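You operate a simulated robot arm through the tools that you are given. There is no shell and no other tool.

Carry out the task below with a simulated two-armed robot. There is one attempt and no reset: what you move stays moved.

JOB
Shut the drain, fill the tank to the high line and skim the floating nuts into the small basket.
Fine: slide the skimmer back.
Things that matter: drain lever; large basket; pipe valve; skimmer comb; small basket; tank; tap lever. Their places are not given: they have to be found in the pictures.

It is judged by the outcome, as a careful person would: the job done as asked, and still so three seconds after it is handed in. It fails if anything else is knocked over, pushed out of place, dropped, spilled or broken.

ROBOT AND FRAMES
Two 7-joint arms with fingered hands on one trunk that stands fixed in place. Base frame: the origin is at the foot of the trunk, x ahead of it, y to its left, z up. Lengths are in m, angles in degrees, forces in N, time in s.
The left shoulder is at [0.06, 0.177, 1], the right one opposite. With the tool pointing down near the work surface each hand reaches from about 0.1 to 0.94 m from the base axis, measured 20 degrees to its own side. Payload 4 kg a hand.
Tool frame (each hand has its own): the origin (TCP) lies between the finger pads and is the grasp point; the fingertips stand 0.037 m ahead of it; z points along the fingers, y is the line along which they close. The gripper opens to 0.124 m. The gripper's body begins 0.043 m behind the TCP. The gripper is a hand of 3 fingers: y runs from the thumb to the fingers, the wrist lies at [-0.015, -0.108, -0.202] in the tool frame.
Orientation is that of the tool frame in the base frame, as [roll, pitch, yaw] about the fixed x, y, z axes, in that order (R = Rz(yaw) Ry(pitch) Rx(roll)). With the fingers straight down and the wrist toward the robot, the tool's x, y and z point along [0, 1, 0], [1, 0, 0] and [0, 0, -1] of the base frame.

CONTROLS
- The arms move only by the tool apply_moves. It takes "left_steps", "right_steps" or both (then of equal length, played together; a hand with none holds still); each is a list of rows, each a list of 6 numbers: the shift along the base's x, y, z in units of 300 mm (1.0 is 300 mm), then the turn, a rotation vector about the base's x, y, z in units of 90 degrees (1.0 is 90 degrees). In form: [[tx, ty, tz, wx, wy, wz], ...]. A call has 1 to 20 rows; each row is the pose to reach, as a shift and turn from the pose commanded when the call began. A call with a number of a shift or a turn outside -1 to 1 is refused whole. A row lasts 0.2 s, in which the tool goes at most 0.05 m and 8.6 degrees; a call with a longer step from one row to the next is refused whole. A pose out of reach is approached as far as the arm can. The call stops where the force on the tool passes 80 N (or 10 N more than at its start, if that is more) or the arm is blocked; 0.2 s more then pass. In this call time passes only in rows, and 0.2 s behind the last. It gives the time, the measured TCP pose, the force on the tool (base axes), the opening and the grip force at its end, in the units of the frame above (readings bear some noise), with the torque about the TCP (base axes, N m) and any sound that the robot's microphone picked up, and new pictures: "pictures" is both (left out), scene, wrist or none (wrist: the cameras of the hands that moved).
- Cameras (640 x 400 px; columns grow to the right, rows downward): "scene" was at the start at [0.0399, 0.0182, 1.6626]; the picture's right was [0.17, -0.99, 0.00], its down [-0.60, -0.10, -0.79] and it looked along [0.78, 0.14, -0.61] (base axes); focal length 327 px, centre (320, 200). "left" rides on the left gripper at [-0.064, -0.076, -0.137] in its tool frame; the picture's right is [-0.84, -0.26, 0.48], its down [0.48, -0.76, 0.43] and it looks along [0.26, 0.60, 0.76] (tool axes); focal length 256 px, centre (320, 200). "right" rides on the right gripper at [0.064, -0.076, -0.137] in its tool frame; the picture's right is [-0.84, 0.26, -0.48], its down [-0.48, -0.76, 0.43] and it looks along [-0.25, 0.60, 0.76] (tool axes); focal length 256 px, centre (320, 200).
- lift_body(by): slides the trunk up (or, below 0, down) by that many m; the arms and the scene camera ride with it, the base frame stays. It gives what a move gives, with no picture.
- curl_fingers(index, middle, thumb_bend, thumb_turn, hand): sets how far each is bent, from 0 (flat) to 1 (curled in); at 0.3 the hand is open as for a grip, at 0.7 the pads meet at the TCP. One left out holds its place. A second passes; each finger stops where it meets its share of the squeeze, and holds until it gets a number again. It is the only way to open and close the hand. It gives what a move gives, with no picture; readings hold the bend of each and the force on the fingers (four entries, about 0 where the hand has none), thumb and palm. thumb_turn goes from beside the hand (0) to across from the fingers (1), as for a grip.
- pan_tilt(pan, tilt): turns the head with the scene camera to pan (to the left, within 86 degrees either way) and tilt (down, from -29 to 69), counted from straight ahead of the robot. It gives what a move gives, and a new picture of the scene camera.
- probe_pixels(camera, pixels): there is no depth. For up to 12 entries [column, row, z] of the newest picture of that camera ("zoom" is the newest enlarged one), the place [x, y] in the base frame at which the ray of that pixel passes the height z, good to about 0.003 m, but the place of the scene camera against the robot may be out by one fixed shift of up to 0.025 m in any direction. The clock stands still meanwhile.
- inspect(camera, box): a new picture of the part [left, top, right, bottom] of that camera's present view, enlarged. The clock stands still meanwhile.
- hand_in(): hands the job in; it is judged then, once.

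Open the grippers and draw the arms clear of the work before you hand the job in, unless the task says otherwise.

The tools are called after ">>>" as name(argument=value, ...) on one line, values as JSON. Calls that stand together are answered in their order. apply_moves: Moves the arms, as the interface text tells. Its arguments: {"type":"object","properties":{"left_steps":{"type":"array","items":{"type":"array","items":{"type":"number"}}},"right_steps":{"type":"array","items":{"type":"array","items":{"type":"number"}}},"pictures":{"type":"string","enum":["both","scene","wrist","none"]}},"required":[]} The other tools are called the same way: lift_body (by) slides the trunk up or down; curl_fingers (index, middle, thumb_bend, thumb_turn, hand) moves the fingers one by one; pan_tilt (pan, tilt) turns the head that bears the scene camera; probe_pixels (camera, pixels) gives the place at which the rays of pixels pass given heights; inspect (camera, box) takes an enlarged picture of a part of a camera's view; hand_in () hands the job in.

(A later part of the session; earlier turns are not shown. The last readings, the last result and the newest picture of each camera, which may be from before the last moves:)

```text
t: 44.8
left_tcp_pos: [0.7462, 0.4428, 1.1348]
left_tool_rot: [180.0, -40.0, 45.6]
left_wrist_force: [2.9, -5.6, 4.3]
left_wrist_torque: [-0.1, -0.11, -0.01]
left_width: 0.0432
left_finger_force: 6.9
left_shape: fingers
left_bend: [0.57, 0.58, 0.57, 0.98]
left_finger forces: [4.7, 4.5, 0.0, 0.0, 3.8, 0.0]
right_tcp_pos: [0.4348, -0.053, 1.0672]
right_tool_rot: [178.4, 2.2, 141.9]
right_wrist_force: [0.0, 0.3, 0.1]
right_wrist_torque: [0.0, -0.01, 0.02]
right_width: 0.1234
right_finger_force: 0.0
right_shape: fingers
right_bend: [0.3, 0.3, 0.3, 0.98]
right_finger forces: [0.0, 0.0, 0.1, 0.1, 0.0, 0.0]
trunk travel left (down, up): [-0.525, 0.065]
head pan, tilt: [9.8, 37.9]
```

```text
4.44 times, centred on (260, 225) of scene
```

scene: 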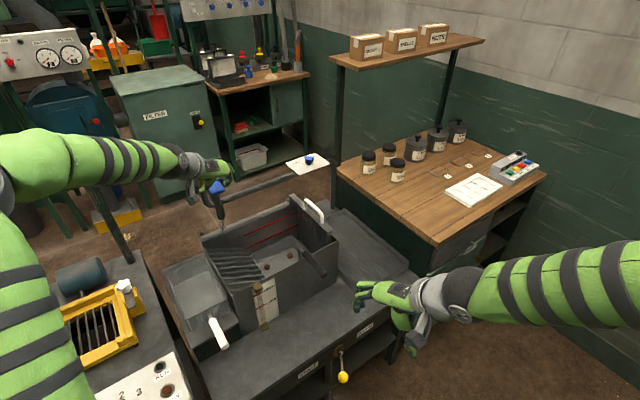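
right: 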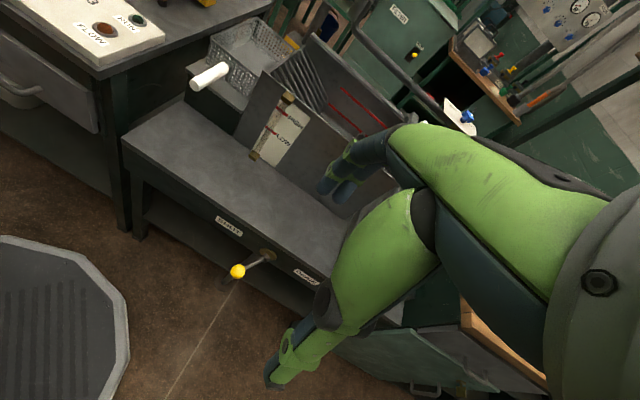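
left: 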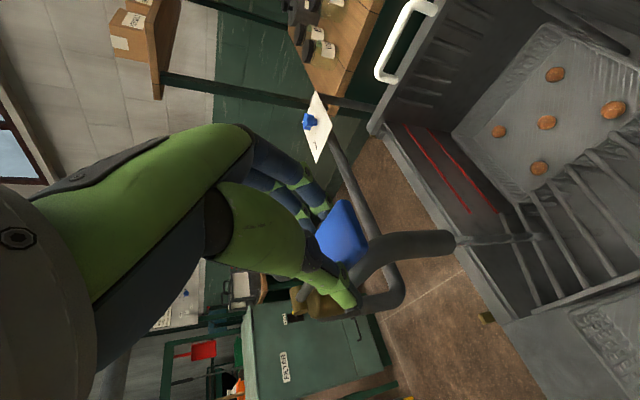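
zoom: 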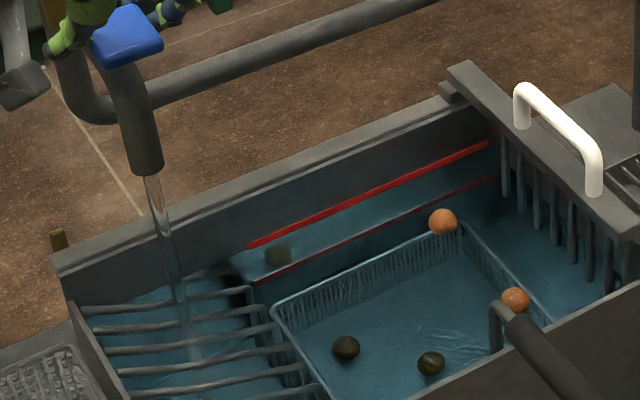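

The gauge disc sits just under the HIGH line, but the tube stands off the plate, so I compare with the interior red HIGH line on the back wall at high zoom.

>>> inspect(camera="scene", box=[240, 205, 304, 245])

>>> inspect(camera="left", box=[380, 110, 540, 230])

>>> inspect(camera="scene", box=[240, 275, 290, 330])

```text
10.00 times, centred on (272, 225) of scene
```

zoom: 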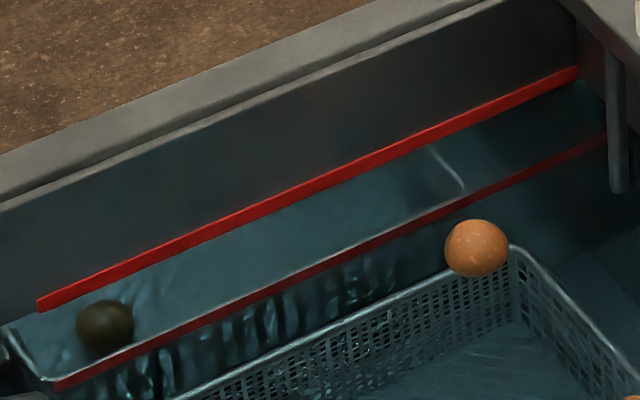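

```text
3.33 times, centred on (460, 170) of left
```

zoom: 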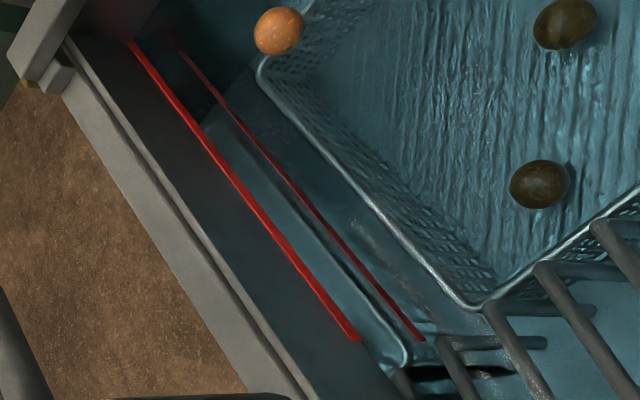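

```text
7.27 times, centred on (265, 302) of scene
```

zoom: 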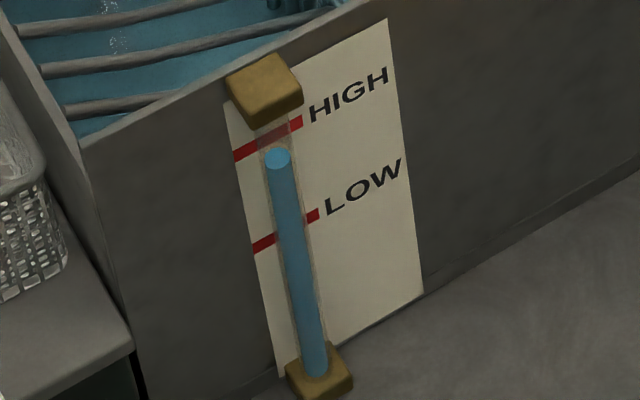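

The waterline on the back wall is right at the lower edge of the interior HIGH line. I close the tap now by lifting the paddle back along its arc.

>>> apply_moves(left_steps=[[0.003, 0.003, 0.03, 0, 0, 0], [0.007, 0.007, 0.055, 0, 0, 0], [0.01, 0.01, 0.075, 0, 0, 0]], pictures="both")

```text
t: 45.6
left_tcp_pos: [0.7489, 0.4465, 1.1556]
left_tool_rot: [-179.9, -40.0, 45.5]
left_wrist_force: [-0.2, -5.2, 1.5]
left_wrist_torque: [-0.04, 0.25, -0.13]
left_width: 0.044
left_finger_force: 8.2
left_shape: fingers
left_bend: [0.57, 0.58, 0.57, 0.99]
left_finger forces: [5.6, 3.8, 0.0, 0.1, 6.6, 0.0]
right_tcp_pos: [0.434, -0.0533, 1.0674]
right_tool_rot: [178.5, 2.3, 141.9]
right_wrist_force: [0.0, -0.1, 0.8]
right_wrist_torque: [0.04, -0.02, -0.01]
right_width: 0.1235
right_finger_force: 0.1
right_shape: fingers
right_bend: [0.3, 0.3, 0.3, 0.98]
right_finger forces: [0.0, 0.1, 0.1, 0.0, 0.0, 0.1]
trunk travel left (down, up): [-0.525, 0.065]
head pan, tilt: [9.8, 37.9]
```

scene: 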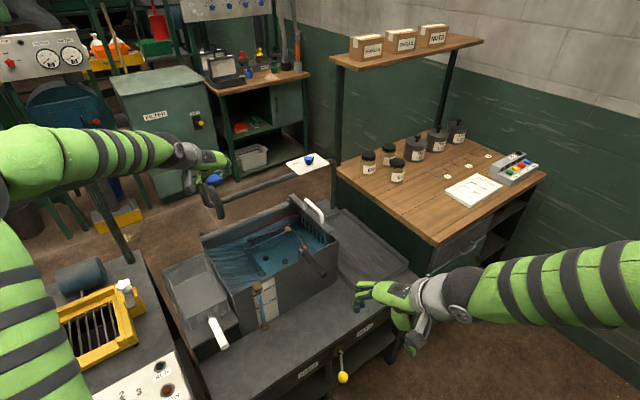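
left: 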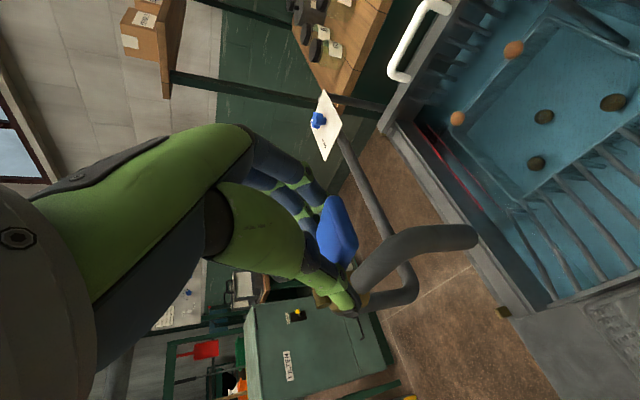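

No stream is obvious in the new left view at the spout (475,237). I zoom to verify the flow has stopped and read the level.

>>> inspect(camera="left", box=[420, 180, 580, 300])

>>> inspect(camera="right", box=[260, 95, 320, 135])

>>> inspect(camera="scene", box=[190, 180, 330, 270])

>>> inspect(camera="scene", box=[240, 205, 304, 245])

```text
3.33 times, centred on (500, 240) of left
```

zoom: 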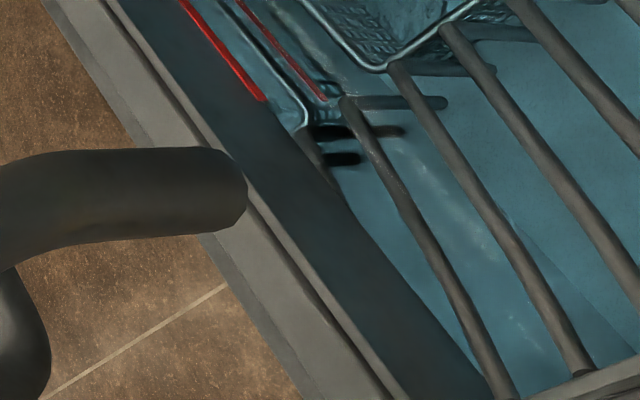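

```text
10.00 times, centred on (290, 115) of right
```

zoom: 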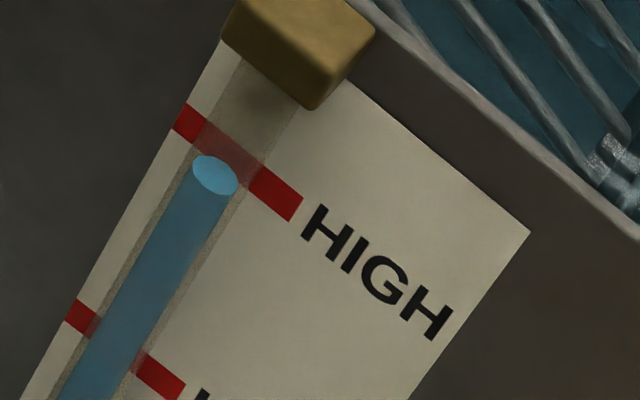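

```text
4.44 times, centred on (260, 225) of scene
```

zoom: 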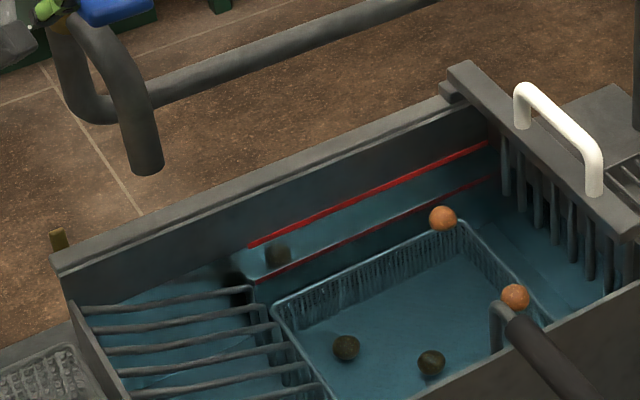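

```text
10.00 times, centred on (272, 225) of scene
```

zoom: 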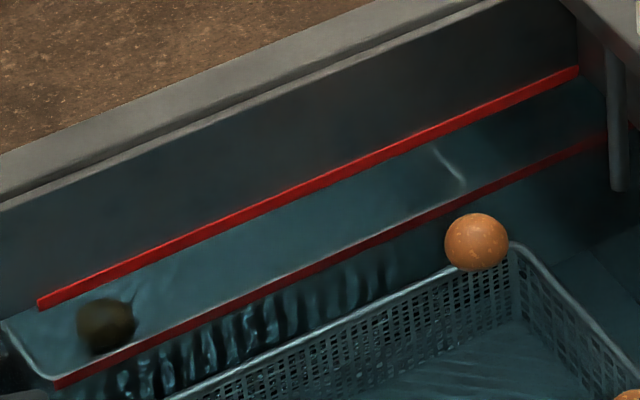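

The flow has stopped and the water edge now touches the HIGH line on the back wall. I take one sharper look at the gauge from both cameras to compare the disc's true height with the HIGH mark (parallax check).

>>> inspect(camera="scene", box=[248, 280, 280, 300])

>>> inspect(camera="right", box=[268, 100, 292, 120])

```text
16.00 times, centred on (264, 290) of scene
```

zoom: 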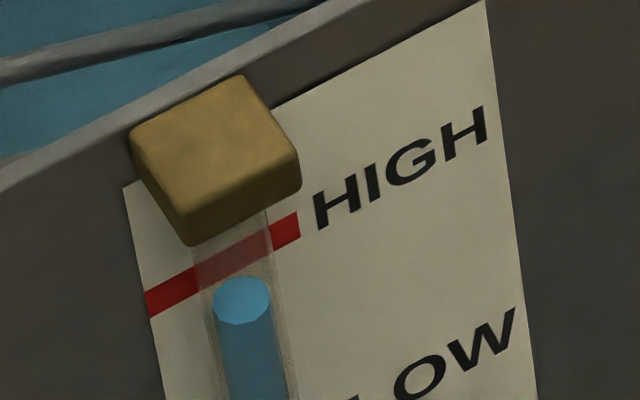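

```text
16.00 times, centred on (280, 110) of right
```

zoom: 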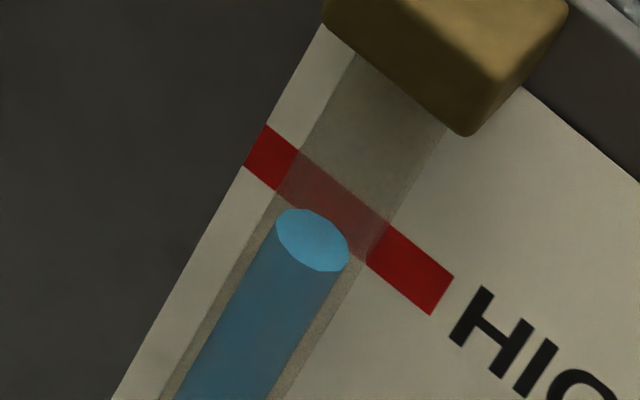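

I triangulate the HIGH mark's two ends and the water disc using both cameras.

>>> probe_pixels(camera="right", pixels=[[276.0, 107.3, 0.75], [276.0, 107.3, 0.9], [287.56, 115.9, 0.75], [287.56, 115.9, 0.9], [279.5, 112.5, 0.75], [279.5, 112.5, 0.9]])

>>> probe_pixels(camera="scene", pixels=[[253.4, 296.25, 0.75], [253.4, 296.25, 0.9], [262.6, 291.7, 0.75], [262.6, 291.7, 0.9], [259.1, 296.25, 0.75], [259.1, 296.25, 0.9]])

```text
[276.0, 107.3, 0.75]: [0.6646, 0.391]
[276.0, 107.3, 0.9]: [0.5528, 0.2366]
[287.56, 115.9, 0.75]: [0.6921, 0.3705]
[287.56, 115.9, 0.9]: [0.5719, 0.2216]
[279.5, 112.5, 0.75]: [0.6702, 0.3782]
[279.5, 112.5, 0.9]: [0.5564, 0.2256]
```

```text
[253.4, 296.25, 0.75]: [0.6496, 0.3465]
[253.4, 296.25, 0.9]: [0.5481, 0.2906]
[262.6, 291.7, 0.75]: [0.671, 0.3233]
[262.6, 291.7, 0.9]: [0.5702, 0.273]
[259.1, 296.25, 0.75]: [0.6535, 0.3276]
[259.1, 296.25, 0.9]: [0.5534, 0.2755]
```

The disc's height (about 0.839) matches the HIGH mark (about 0.834) within measurement noise, so the level is right. I release the tap paddle by opening the left hand.

>>> curl_fingers(hand="left", index=0.3, middle=0.3, thumb_bend=0.3)

>>> inspect(camera="scene", box=[170, 160, 350, 280])

```text
t: 46.6
left_tcp_pos: [0.7496, 0.4471, 1.1572]
left_tool_rot: [179.9, -39.9, 45.5]
left_wrist_force: [0.5, -0.4, -0.2]
left_wrist_torque: [-0.01, 0.01, -0.02]
left_width: 0.1233
left_finger_force: 0.0
left_shape: fingers
left_bend: [0.3, 0.3, 0.3, 0.98]
left_finger forces: [0.1, 0.0, 0.0, 0.0, 0.0, 0.0]
right_tcp_pos: [0.4356, -0.0529, 1.0696]
right_tool_rot: [178.3, 2.2, 142.0]
right_wrist_force: [-1.2, 0.6, 0.2]
right_wrist_torque: [0.01, 0.01, 0.03]
right_width: 0.1231
right_finger_force: 0.0
right_shape: fingers
right_bend: [0.3, 0.3, 0.3, 0.98]
right_finger forces: [0.0, 0.0, 0.1, 0.0, 0.0, 0.0]
trunk travel left (down, up): [-0.525, 0.065]
head pan, tilt: [9.8, 37.9]
```

```text
3.33 times, centred on (260, 220) of scene
```

zoom: 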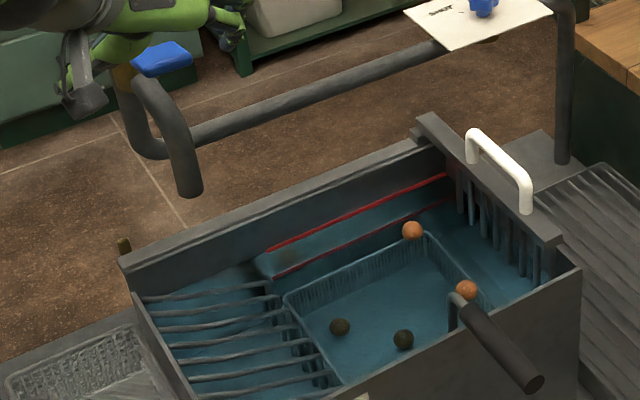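

The tap is closed and dry; two nuts float (zoom (412,230) and (467,289)) while three sank. I back the left hand straight off the paddle.

>>> apply_moves(left_steps=[[-0.035, -0.035, 0.055, 0, 0, 0], [-0.07, -0.07, 0.11, 0, 0, 0], [-0.105, -0.105, 0.165, 0, 0, 0], [-0.14, -0.14, 0.22, 0, 0, 0], [-0.18, -0.18, 0.3, 0, 0, 0]], pictures="both")

>>> inspect(camera="left", box=[390, 20, 630, 250])

>>> inspect(camera="scene", box=[280, 180, 350, 290])

```text
t: 47.8
left_tcp_pos: [0.6953, 0.3916, 1.2478]
left_tool_rot: [-180.0, -40.1, 45.5]
left_wrist_force: [0.6, 0.3, -0.7]
left_wrist_torque: [0.02, -0.01, 0.0]
left_width: 0.1231
left_finger_force: 0.0
left_shape: fingers
left_bend: [0.3, 0.3, 0.3, 0.98]
left_finger forces: [0.0, 0.0, 0.1, 0.0, 0.1, 0.0]
right_tcp_pos: [0.4339, -0.0535, 1.068]
right_tool_rot: [178.4, 2.3, 142.0]
right_wrist_force: [-0.2, -0.2, 0.6]
right_wrist_torque: [0.02, -0.02, 0.01]
right_width: 0.1233
right_finger_force: 0.1
right_shape: fingers
right_bend: [0.3, 0.3, 0.3, 0.98]
right_finger forces: [0.1, 0.0, 0.1, 0.0, 0.0, 0.0]
trunk travel left (down, up): [-0.525, 0.065]
head pan, tilt: [9.8, 37.9]
```

scene: 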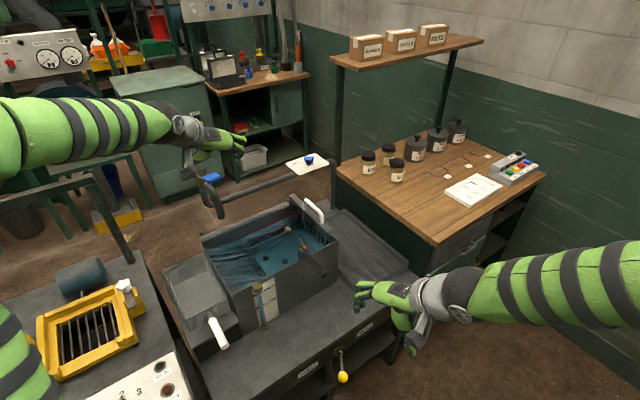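
left: 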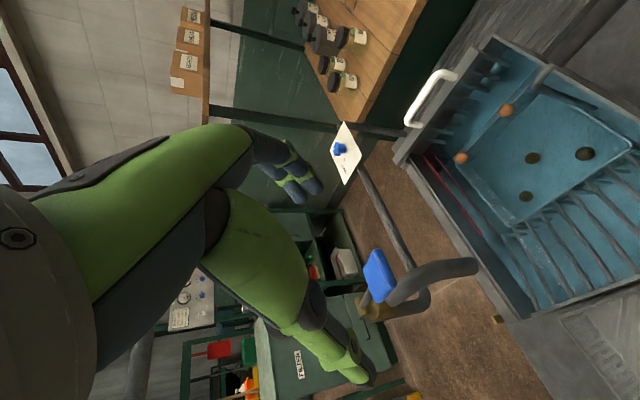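

```text
1.74 times, centred on (510, 135) of left
```

zoom: 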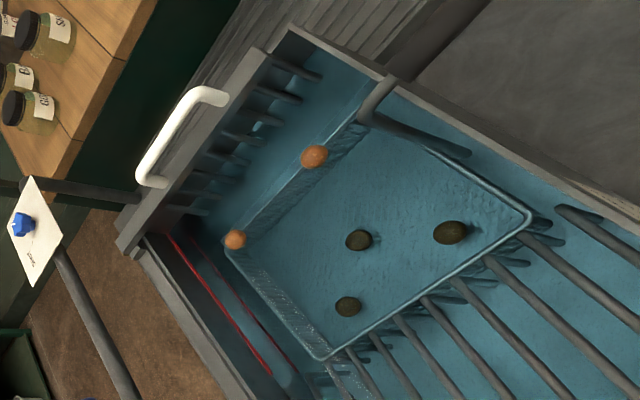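

```text
3.64 times, centred on (315, 235) of scene
```

zoom: 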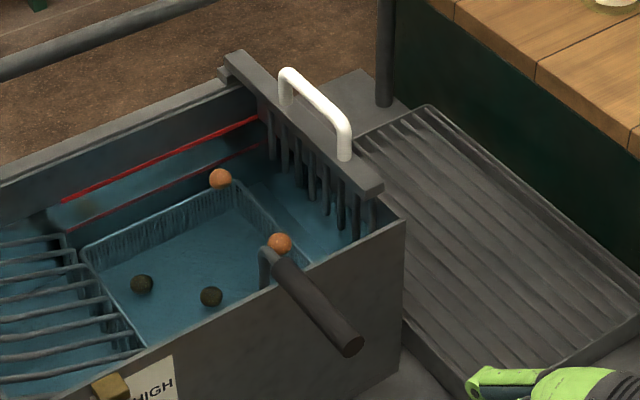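

From the left camera the comb's front-most tine (zoom (320,75)) and the large basket's handle riser (zoom (378,92)) look close to the same lane. I measure both carefully before sliding the comb.

>>> inspect(camera="left", box=[470, 30, 590, 105])

>>> inspect(camera="scene", box=[290, 220, 346, 255])

>>> inspect(camera="right", box=[300, 60, 440, 160])

```text
5.33 times, centred on (530, 68) of left
```

zoom: 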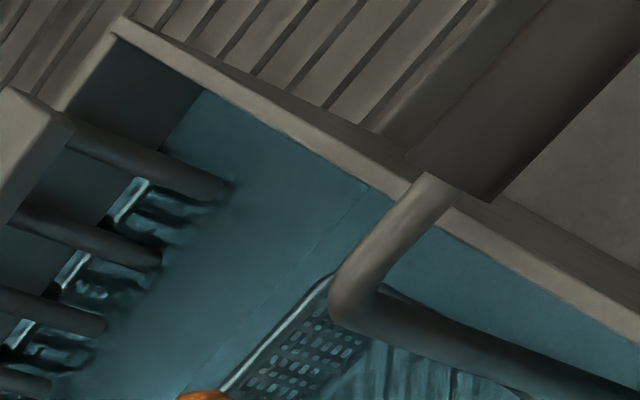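

```text
11.43 times, centred on (318, 238) of scene
```

zoom: 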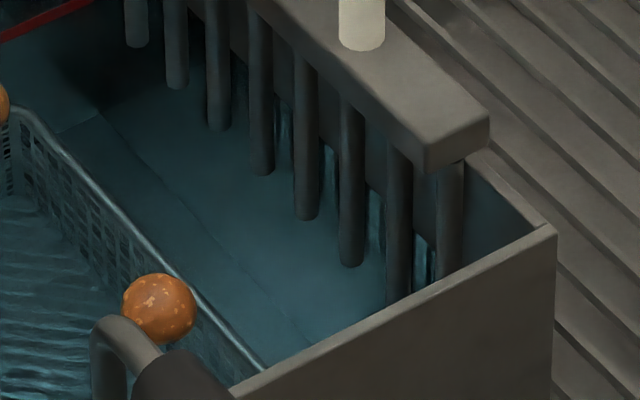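

```text
4.00 times, centred on (370, 110) of right
```

zoom: 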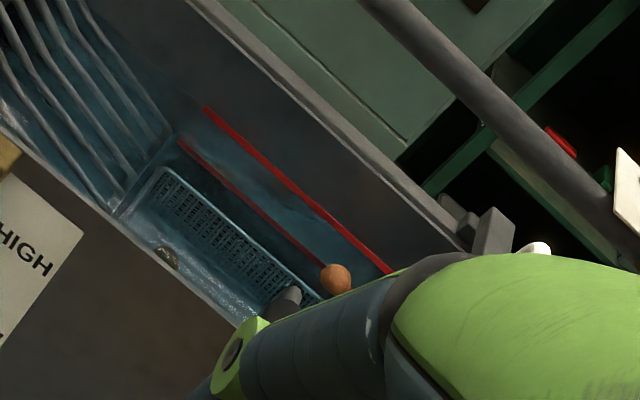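

I probe the riser and tine pixels in both cameras to get their lateral (front-to-back) offsets.

>>> probe_pixels(camera="left", pixels=[[535.6, 86.75, 0.8], [535.6, 86.75, 0.9], [554.4, 93.3, 0.8], [554.4, 93.3, 0.9], [485.9, 55.8, 0.8], [485.9, 55.8, 0.9], [511.6, 66.1, 0.8], [511.6, 66.1, 0.9], [499.1, 78.9, 0.8], [499.1, 78.9, 0.9]])

>>> probe_pixels(camera="scene", pixels=[[300.5, 248.4, 0.8], [300.5, 248.4, 0.9], [299.4, 252.4, 0.8], [299.4, 252.4, 0.9], [329.4, 234.9, 0.8], [329.4, 234.9, 0.9], [320.6, 242.9, 0.8], [320.6, 242.9, 0.9], [316.9, 238.8, 0.8], [316.9, 238.8, 0.9]])

```text
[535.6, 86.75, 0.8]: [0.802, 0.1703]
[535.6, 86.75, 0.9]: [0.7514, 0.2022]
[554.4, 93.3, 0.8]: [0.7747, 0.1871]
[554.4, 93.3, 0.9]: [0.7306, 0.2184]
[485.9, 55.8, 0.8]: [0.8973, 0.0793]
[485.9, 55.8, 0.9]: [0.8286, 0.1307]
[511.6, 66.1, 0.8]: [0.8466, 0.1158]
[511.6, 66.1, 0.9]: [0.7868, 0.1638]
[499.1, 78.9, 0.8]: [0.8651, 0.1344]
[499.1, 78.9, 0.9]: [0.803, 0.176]
```

```text
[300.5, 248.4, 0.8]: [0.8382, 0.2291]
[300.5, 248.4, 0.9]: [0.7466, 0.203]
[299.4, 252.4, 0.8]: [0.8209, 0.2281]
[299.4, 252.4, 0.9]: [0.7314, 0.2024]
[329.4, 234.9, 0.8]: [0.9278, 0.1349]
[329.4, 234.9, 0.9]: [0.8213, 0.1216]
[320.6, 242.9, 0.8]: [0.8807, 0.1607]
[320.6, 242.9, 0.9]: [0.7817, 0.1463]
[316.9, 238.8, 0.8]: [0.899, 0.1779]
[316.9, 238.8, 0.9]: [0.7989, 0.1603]
```

Both measurements put the front-most tine and the basket's riser in nearly the same lane (about 0.024 m from the outer front wall), so they could collide. I move the left camera to the tank's left end, looking along the lane, to check this directly.

>>> apply_moves(left_steps=[[-0.1, -0.04, 0.0, 0, 0, -0.05], [-0.143, -0.062, -0.1, 0, 0, -0.11], [-0.143, -0.062, -0.24, 0, 0, -0.17], [-0.143, -0.062, -0.38, 0, 0, -0.23], [-0.143, -0.062, -0.52, 0, 0, -0.28], [-0.143, -0.062, -0.64, 0, 0, -0.32], [-0.143, -0.062, -0.7, 0, 0, -0.333]], pictures="both")

```text
t: 49.4
left_tcp_pos: [0.6534, 0.375, 1.0365]
left_tool_rot: [-180.0, -40.1, 15.5]
left_wrist_force: [0.9, 0.6, 0.0]
left_wrist_torque: [0.01, 0.0, 0.01]
left_width: 0.1236
left_finger_force: 0.2
left_shape: fingers
left_bend: [0.3, 0.3, 0.3, 0.98]
left_finger forces: [0.0, 0.0, 0.0, 0.0, 0.0, 0.0]
right_tcp_pos: [0.4353, -0.0519, 1.0671]
right_tool_rot: [178.4, 2.2, 141.9]
right_wrist_force: [0.4, 0.4, 1.0]
right_wrist_torque: [0.03, -0.02, 0.0]
right_width: 0.1233
right_finger_force: 0.1
right_shape: fingers
right_bend: [0.3, 0.3, 0.3, 0.98]
right_finger forces: [0.1, 0.1, 0.0, 0.1, 0.0, 0.0]
trunk travel left (down, up): [-0.525, 0.065]
head pan, tilt: [9.8, 37.9]
```

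scene: 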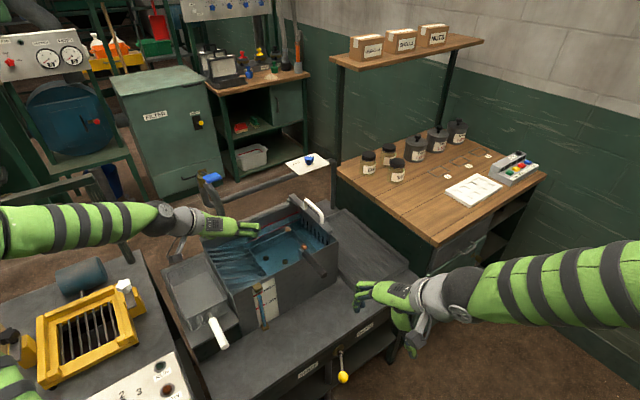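
left: 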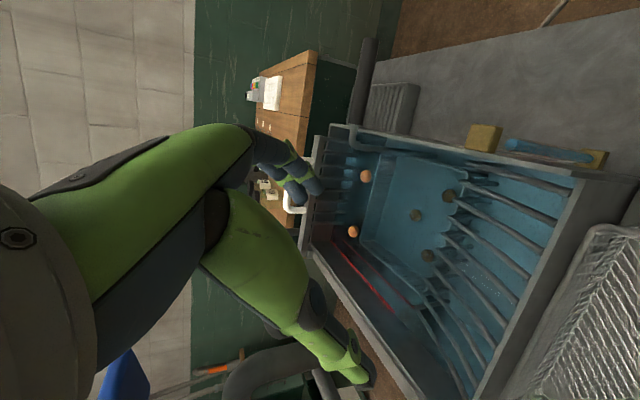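

>>> inspect(camera="left", box=[310, 100, 430, 200])

>>> inspect(camera="left", box=[300, 90, 620, 400])

```text
4.00 times, centred on (370, 150) of left
```

zoom: 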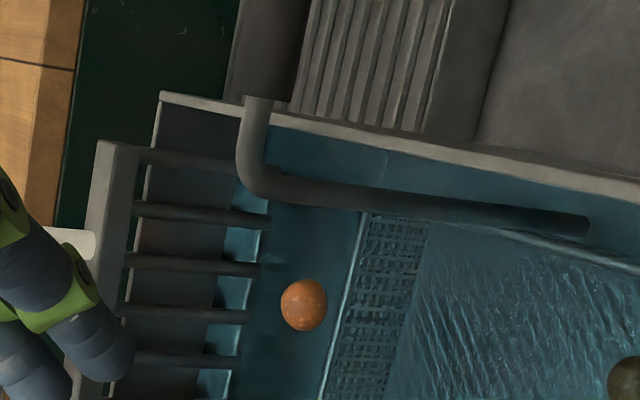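

```text
1.29 times, centred on (460, 245) of left
```

zoom: 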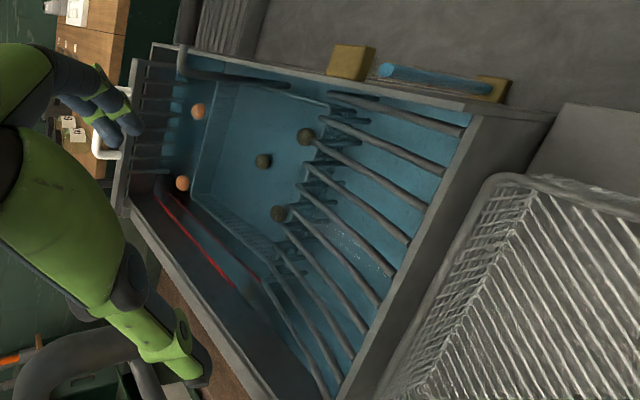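

The view along the lane confirms the riser (zoom (255,178)) lies in line with the front-most tine (zoom (190,158)), so I'll slide the comb slowly and watch forces there. First I move the right hand out of the way and bring the left hand to a pre-grasp pose in front of the white comb handle.

>>> apply_moves(left_steps=[[0, 0, 0.08, 0, 0, 0.0], [0.0, -0.02, 0.16, 0, 0, 0.05], [0.06, -0.1, 0.2, 0, 0, 0.1], [0.16, -0.21, 0.2, 0, 0, 0.15], [0.26, -0.33, 0.2, 0, 0, 0.2], [0.36, -0.45, 0.18, 0, 0, 0.25], [0.46, -0.57, 0.14, 0, 0, 0.29], [0.56, -0.69, 0.09, 0, 0, 0.32], [0.63, -0.78, 0.04, 0, 0, 0.333], [0.663, -0.82, 0.005, 0, 0, 0.333]], right_steps=[[0, -0.12, 0, 0, 0, 0], [0, -0.26, 0, 0, 0, 0], [0, -0.4, 0, 0, 0, 0], [0, -0.54, 0, 0, 0, 0], [0, -0.68, 0, 0, 0, 0], [0, -0.8, 0, 0, 0, 0], [0, -0.9, 0, 0, 0, 0], [0, -0.9, 0, 0, 0, 0], [0, -0.9, 0, 0, 0, 0], [0, -0.9, 0, 0, 0, 0]], pictures="both")

```text
t: 51.6
left_tcp_pos: [0.8515, 0.1261, 1.0384]
left_tool_rot: [-180.0, -40.0, 45.6]
left_wrist_force: [0.1, 0.3, 0.4]
left_wrist_torque: [0.05, 0.0, -0.02]
left_width: 0.1236
left_finger_force: 0.1
left_shape: fingers
left_bend: [0.3, 0.3, 0.3, 0.98]
left_finger forces: [0.0, 0.1, 0.1, 0.0, 0.0, 0.0]
right_tcp_pos: [0.4368, -0.3248, 1.0686]
right_tool_rot: [178.4, 2.2, 141.8]
right_wrist_force: [0.0, -0.6, 0.9]
right_wrist_torque: [0.02, 0.02, 0.02]
right_width: 0.1233
right_finger_force: 0.0
right_shape: fingers
right_bend: [0.3, 0.3, 0.3, 0.98]
right_finger forces: [0.0, 0.0, 0.0, 0.1, 0.1, 0.0]
trunk travel left (down, up): [-0.525, 0.065]
head pan, tilt: [9.8, 37.9]
```

scene: 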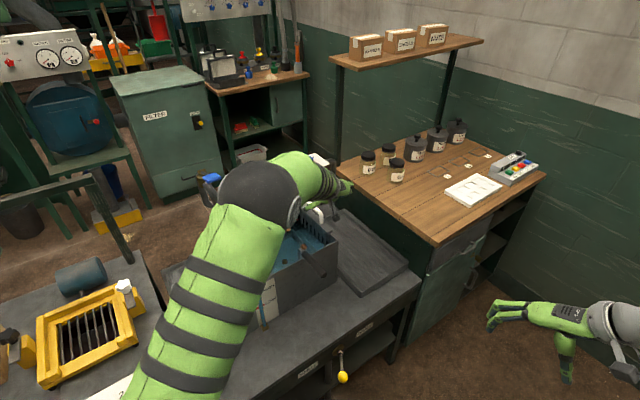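
right: 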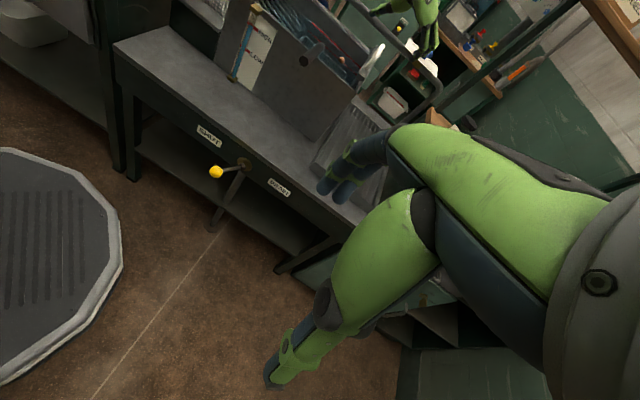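
left: 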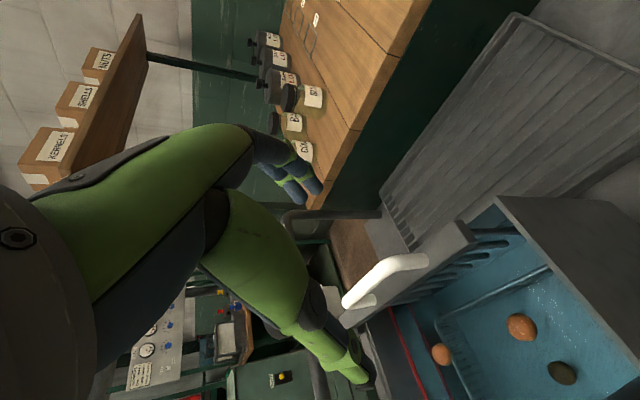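

The handle is visible at (350,303)–(425,260) in the left wrist view. I zoom and probe its bar for an accurate grasp point.

>>> inspect(camera="left", box=[330, 210, 490, 330])

```text
3.33 times, centred on (410, 270) of left
```

zoom: 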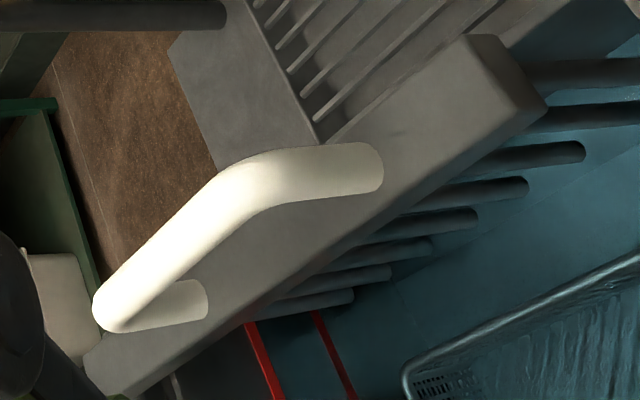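

I probe the bar's ends, its centre and its feet on the crossbar.

>>> probe_pixels(camera="zoom", pixels=[[125, 298, 0.945], [125, 298, 0.955], [255, 185, 0.945], [255, 185, 0.955], [190, 240, 0.945], [190, 240, 0.955], [368, 167, 0.915], [368, 167, 0.905], [193, 298, 0.915], [193, 298, 0.905], [480, 60, 0.915], [100, 380, 0.915]])

```text
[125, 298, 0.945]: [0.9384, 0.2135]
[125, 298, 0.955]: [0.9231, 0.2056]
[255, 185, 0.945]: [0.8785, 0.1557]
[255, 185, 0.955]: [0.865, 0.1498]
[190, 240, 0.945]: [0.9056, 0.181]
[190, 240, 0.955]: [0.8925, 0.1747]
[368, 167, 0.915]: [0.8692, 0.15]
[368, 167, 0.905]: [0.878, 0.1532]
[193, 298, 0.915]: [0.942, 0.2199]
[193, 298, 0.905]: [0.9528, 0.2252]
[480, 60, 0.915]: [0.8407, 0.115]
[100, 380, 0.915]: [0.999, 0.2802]
```

The handle bar centre is at about [0.903, 0.180, 0.947]. I advance the open hand along its axis to straddle the bar, keeping the fingertips just above the crossbar.

>>> apply_moves(left_steps=[[0.04, 0.042, -0.07, 0, 0, 0], [0.08, 0.084, -0.14, 0, 0, 0], [0.12, 0.126, -0.21, 0, 0, 0], [0.153, 0.161, -0.272, 0, 0, 0]], pictures="wrist")

>>> inspect(camera="left", box=[250, 190, 410, 310])

```text
t: 52.6
left_tcp_pos: [0.8964, 0.1769, 0.9561]
left_tool_rot: [180.0, -39.9, 45.4]
left_wrist_force: [-0.1, 0.7, 1.3]
left_wrist_torque: [0.02, 0.02, 0.03]
left_width: 0.1234
left_finger_force: 0.1
left_shape: fingers
left_bend: [0.3, 0.3, 0.3, 0.98]
left_finger forces: [0.1, 0.0, 0.1, 0.0, 0.1, 0.1]
right_tcp_pos: [0.4356, -0.323, 1.0677]
right_tool_rot: [178.4, 2.3, 141.9]
right_wrist_force: [0.8, -0.6, 0.7]
right_wrist_torque: [0.01, 0.01, -0.01]
right_width: 0.1233
right_finger_force: 0.1
right_shape: fingers
right_bend: [0.3, 0.3, 0.3, 0.98]
right_finger forces: [0.0, 0.1, 0.0, 0.1, 0.0, 0.1]
trunk travel left (down, up): [-0.525, 0.065]
head pan, tilt: [9.8, 37.9]
```

left: 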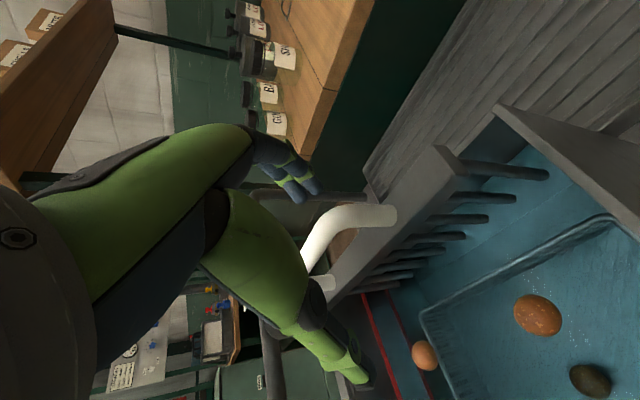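

```text
3.33 times, centred on (330, 250) of left
```

zoom: 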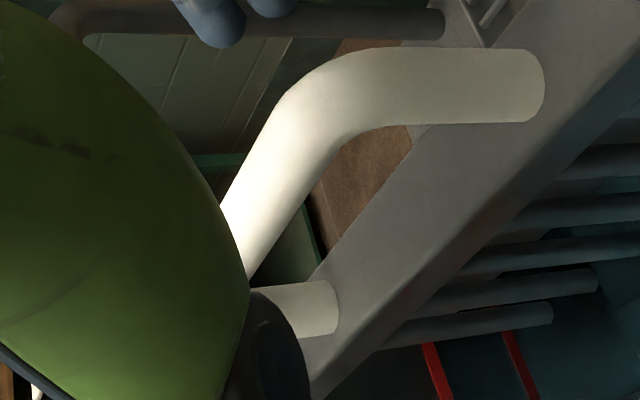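

The bar lies at the grasp point. I close the left fingers on it.

>>> curl_fingers(hand="left", index=0.66, middle=0.66, thumb_bend=0.66)

```text
t: 53.6
left_tcp_pos: [0.8971, 0.1775, 0.9559]
left_tool_rot: [-180.0, -39.9, 45.7]
left_wrist_force: [-5.6, 6.1, -1.2]
left_wrist_torque: [0.06, 0.04, -0.06]
left_width: 0.0192
left_finger_force: 3.7
left_shape: fingers
left_bend: [0.66, 0.66, 0.64, 0.97]
left_finger forces: [0.1, 0.1, 0.0, 0.1, 8.5, 0.0]
right_tcp_pos: [0.4357, -0.3228, 1.0676]
right_tool_rot: [178.3, 2.2, 141.9]
right_wrist_force: [-0.3, 0.3, -0.1]
right_wrist_torque: [-0.02, 0.0, 0.0]
right_width: 0.1235
right_finger_force: 0.0
right_shape: fingers
right_bend: [0.3, 0.3, 0.3, 0.98]
right_finger forces: [0.1, 0.0, 0.0, 0.1, 0.0, 0.0]
trunk travel left (down, up): [-0.525, 0.065]
head pan, tilt: [9.8, 37.9]
```

The thumb touches with 8.5 N and the fingers cage the bar. I pull the comb 0.03 m left along the rail and check the forces.

>>> apply_moves(left_steps=[[-0.024, 0.0235, 0, 0, 0, 0], [-0.048, 0.047, 0, 0, 0, 0], [-0.0713, 0.0701, 0, 0, 0, 0]], pictures="both")

```text
t: 54.4
left_tcp_pos: [0.8751, 0.1965, 0.9568]
left_tool_rot: [180.0, -40.0, 45.5]
left_wrist_force: [-0.7, -1.5, -2.9]
left_wrist_torque: [-0.03, 0.08, -0.06]
left_width: 0.0131
left_finger_force: 1.4
left_shape: fingers
left_bend: [0.66, 0.65, 0.66, 0.97]
left_finger forces: [0.0, 2.5, 0.0, 0.0, 0.0, 0.0]
right_tcp_pos: [0.4354, -0.3222, 1.0682]
right_tool_rot: [178.4, 2.2, 141.9]
right_wrist_force: [-0.4, 0.4, 0.8]
right_wrist_torque: [-0.04, -0.03, -0.02]
right_width: 0.1236
right_finger_force: 0.0
right_shape: fingers
right_bend: [0.3, 0.3, 0.3, 0.98]
right_finger forces: [0.0, 0.1, 0.0, 0.0, 0.0, 0.1]
trunk travel left (down, up): [-0.525, 0.065]
head pan, tilt: [9.8, 37.9]
```

scene: 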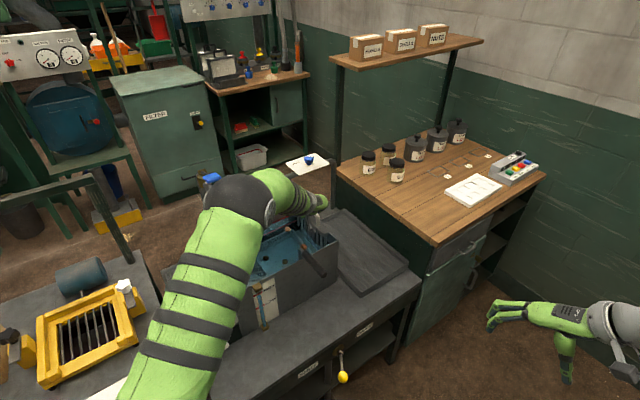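
left: 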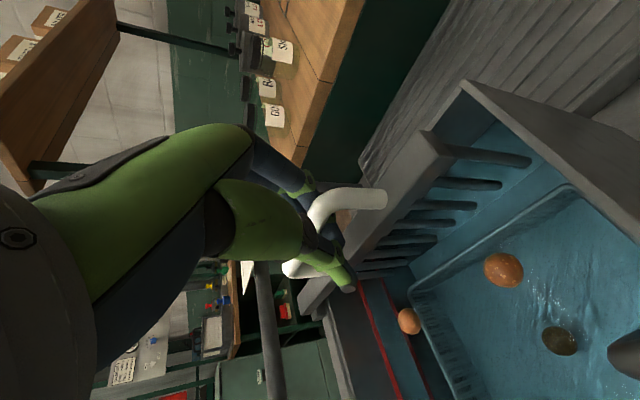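

The comb slides freely with about 2.5 N. I continue another 0.03 m.

>>> apply_moves(left_steps=[[-0.024, 0.0235, 0, 0, 0, 0], [-0.048, 0.047, 0, 0, 0, 0], [-0.0713, 0.0701, 0, 0, 0, 0]], pictures="wrist")

```text
t: 55.2
left_tcp_pos: [0.8533, 0.2191, 0.957]
left_tool_rot: [180.0, -39.9, 45.7]
left_wrist_force: [-0.4, -0.6, -3.0]
left_wrist_torque: [-0.04, 0.11, -0.03]
left_width: 0.0131
left_finger_force: 1.2
left_shape: fingers
left_bend: [0.66, 0.65, 0.66, 0.97]
left_finger forces: [0.0, 3.2, 0.0, 0.0, 0.1, 0.0]
right_tcp_pos: [0.4358, -0.3227, 1.0679]
right_tool_rot: [178.5, 2.2, 142.0]
right_wrist_force: [0.5, -0.1, 0.9]
right_wrist_torque: [0.02, -0.03, -0.03]
right_width: 0.1233
right_finger_force: 0.1
right_shape: fingers
right_bend: [0.3, 0.3, 0.3, 0.98]
right_finger forces: [0.1, 0.0, 0.1, 0.0, 0.1, 0.0]
trunk travel left (down, up): [-0.525, 0.065]
head pan, tilt: [9.8, 37.9]
```

left: 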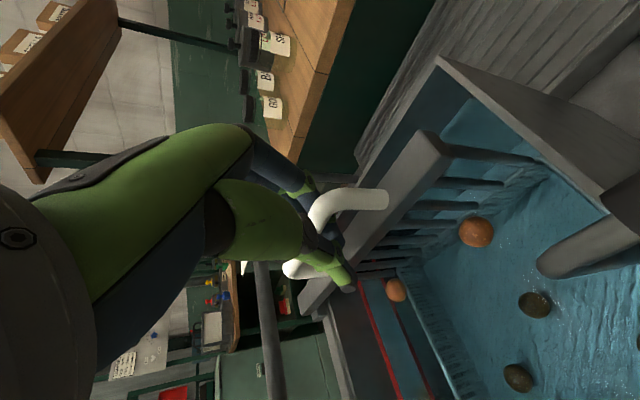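

The comb follows well; the basket riser shows at (570,255). I zoom to see the gap between the front-most tine and the riser.

>>> inspect(camera="left", box=[420, 90, 640, 300])

>>> inspect(camera="right", box=[220, 0, 440, 140])

>>> inspect(camera="scene", box=[240, 180, 350, 290])

```text
1.90 times, centred on (530, 195) of left
```

zoom: 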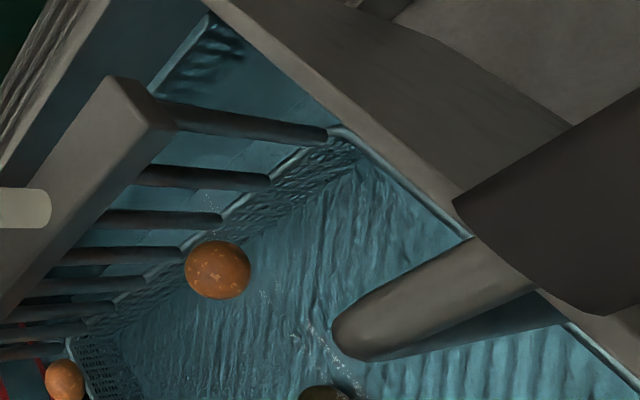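

```text
2.86 times, centred on (330, 70) of right
```

zoom: 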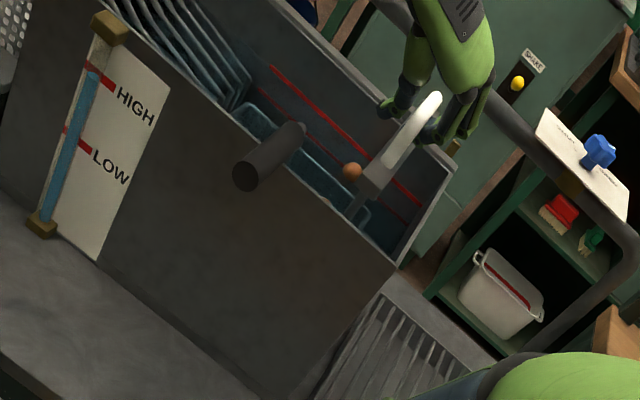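

```text
3.64 times, centred on (295, 235) of scene
```

zoom: 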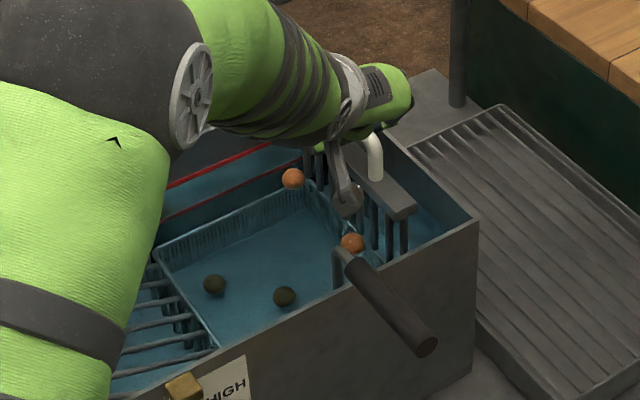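

The front-most tine's lane appears to cross the basket's handle bar, so I advance in small steps with force checks.

>>> apply_moves(left_steps=[[-0.024, 0.0235, 0, 0, 0, 0], [-0.036, 0.035, 0, 0, 0, 0]], pictures="none")

>>> inspect(camera="left", box=[420, 90, 640, 300])

```text
t: 55.8
left_tcp_pos: [0.8427, 0.2291, 0.956]
left_tool_rot: [-179.9, -40.0, 45.5]
left_wrist_force: [0.9, -0.5, -2.6]
left_wrist_torque: [-0.02, 0.11, -0.02]
left_width: 0.0133
left_finger_force: 1.1
left_shape: fingers
left_bend: [0.66, 0.65, 0.66, 0.97]
left_finger forces: [0.0, 3.1, 0.0, 0.0, 0.0, 0.0]
right_tcp_pos: [0.4358, -0.3241, 1.0679]
right_tool_rot: [178.4, 2.2, 141.9]
right_wrist_force: [0.8, -0.2, -0.7]
right_wrist_torque: [-0.02, -0.01, 0.02]
right_width: 0.1235
right_finger_force: 0.0
right_shape: fingers
right_bend: [0.3, 0.3, 0.3, 0.98]
right_finger forces: [0.1, 0.0, 0.1, 0.1, 0.1, 0.0]
trunk travel left (down, up): [-0.525, 0.065]
head pan, tilt: [9.8, 37.9]
```

```text
1.90 times, centred on (530, 195) of left
```

zoom: 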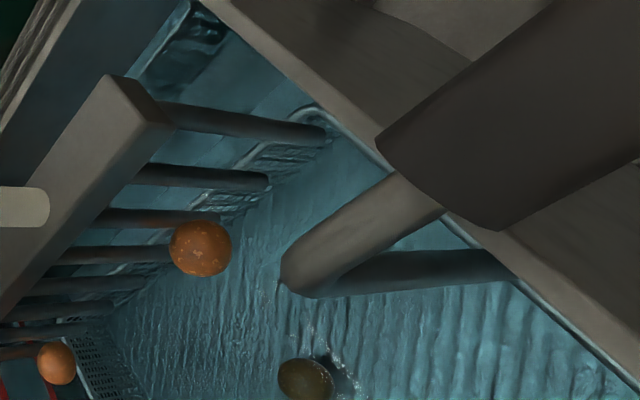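

No resistance yet (about 3 N). I advance 0.012 m more.

>>> apply_moves(left_steps=[[-0.014, 0.014, 0, 0, 0, 0], [-0.028, 0.028, 0, 0, 0, 0]], pictures="none")

>>> inspect(camera="left", box=[420, 90, 640, 300])

```text
t: 56.4
left_tcp_pos: [0.8348, 0.2376, 0.956]
left_tool_rot: [-180.0, -40.0, 45.5]
left_wrist_force: [-0.8, -1.2, -2.7]
left_wrist_torque: [-0.01, 0.09, -0.04]
left_width: 0.0131
left_finger_force: 1.7
left_shape: fingers
left_bend: [0.66, 0.65, 0.66, 0.97]
left_finger forces: [0.0, 2.9, 0.0, 0.0, 0.1, 0.1]
right_tcp_pos: [0.4353, -0.3238, 1.0678]
right_tool_rot: [178.4, 2.1, 141.9]
right_wrist_force: [-0.3, -0.5, 0.0]
right_wrist_torque: [-0.02, 0.0, -0.01]
right_width: 0.1234
right_finger_force: 0.0
right_shape: fingers
right_bend: [0.3, 0.3, 0.3, 0.98]
right_finger forces: [0.0, 0.1, 0.1, 0.1, 0.0, 0.1]
trunk travel left (down, up): [-0.525, 0.065]
head pan, tilt: [9.8, 37.9]
```

```text
1.90 times, centred on (530, 195) of left
```

zoom: 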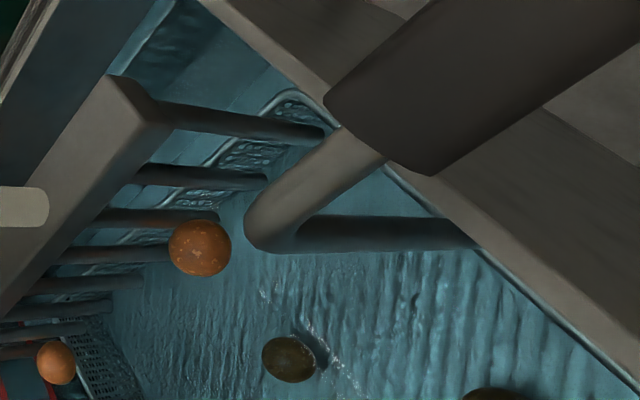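

Still free. The bar will meet the tine within about 0.02 m if it collides at all; I go another 0.012 m.

>>> apply_moves(left_steps=[[-0.014, 0.014, 0, 0, 0, 0], [-0.028, 0.028, 0, 0, 0, 0]], pictures="none")

>>> inspect(camera="left", box=[420, 90, 640, 300])

>>> inspect(camera="right", box=[270, 20, 390, 100])

```text
t: 57.0
left_tcp_pos: [0.8278, 0.2464, 0.9559]
left_tool_rot: [-180.0, -40.0, 45.5]
left_wrist_force: [1.1, -0.6, -3.8]
left_wrist_torque: [-0.03, 0.11, -0.03]
left_width: 0.0131
left_finger_force: 1.6
left_shape: fingers
left_bend: [0.66, 0.65, 0.66, 0.97]
left_finger forces: [0.1, 3.5, 0.1, 0.0, 0.1, 0.0]
right_tcp_pos: [0.4356, -0.3232, 1.0691]
right_tool_rot: [178.4, 2.1, 141.9]
right_wrist_force: [1.2, 0.0, -1.0]
right_wrist_torque: [0.01, -0.01, 0.03]
right_width: 0.1234
right_finger_force: 0.1
right_shape: fingers
right_bend: [0.3, 0.3, 0.3, 0.98]
right_finger forces: [0.0, 0.0, 0.1, 0.0, 0.0, 0.0]
trunk travel left (down, up): [-0.525, 0.065]
head pan, tilt: [9.8, 37.9]
```

```text
1.90 times, centred on (530, 195) of left
```

zoom: 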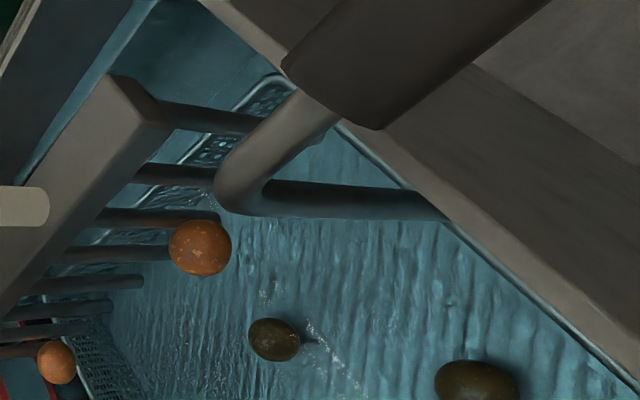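

```text
5.00 times, centred on (330, 60) of right
```

zoom: 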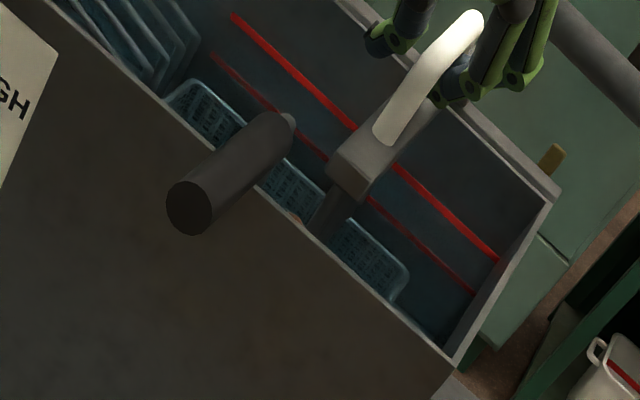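

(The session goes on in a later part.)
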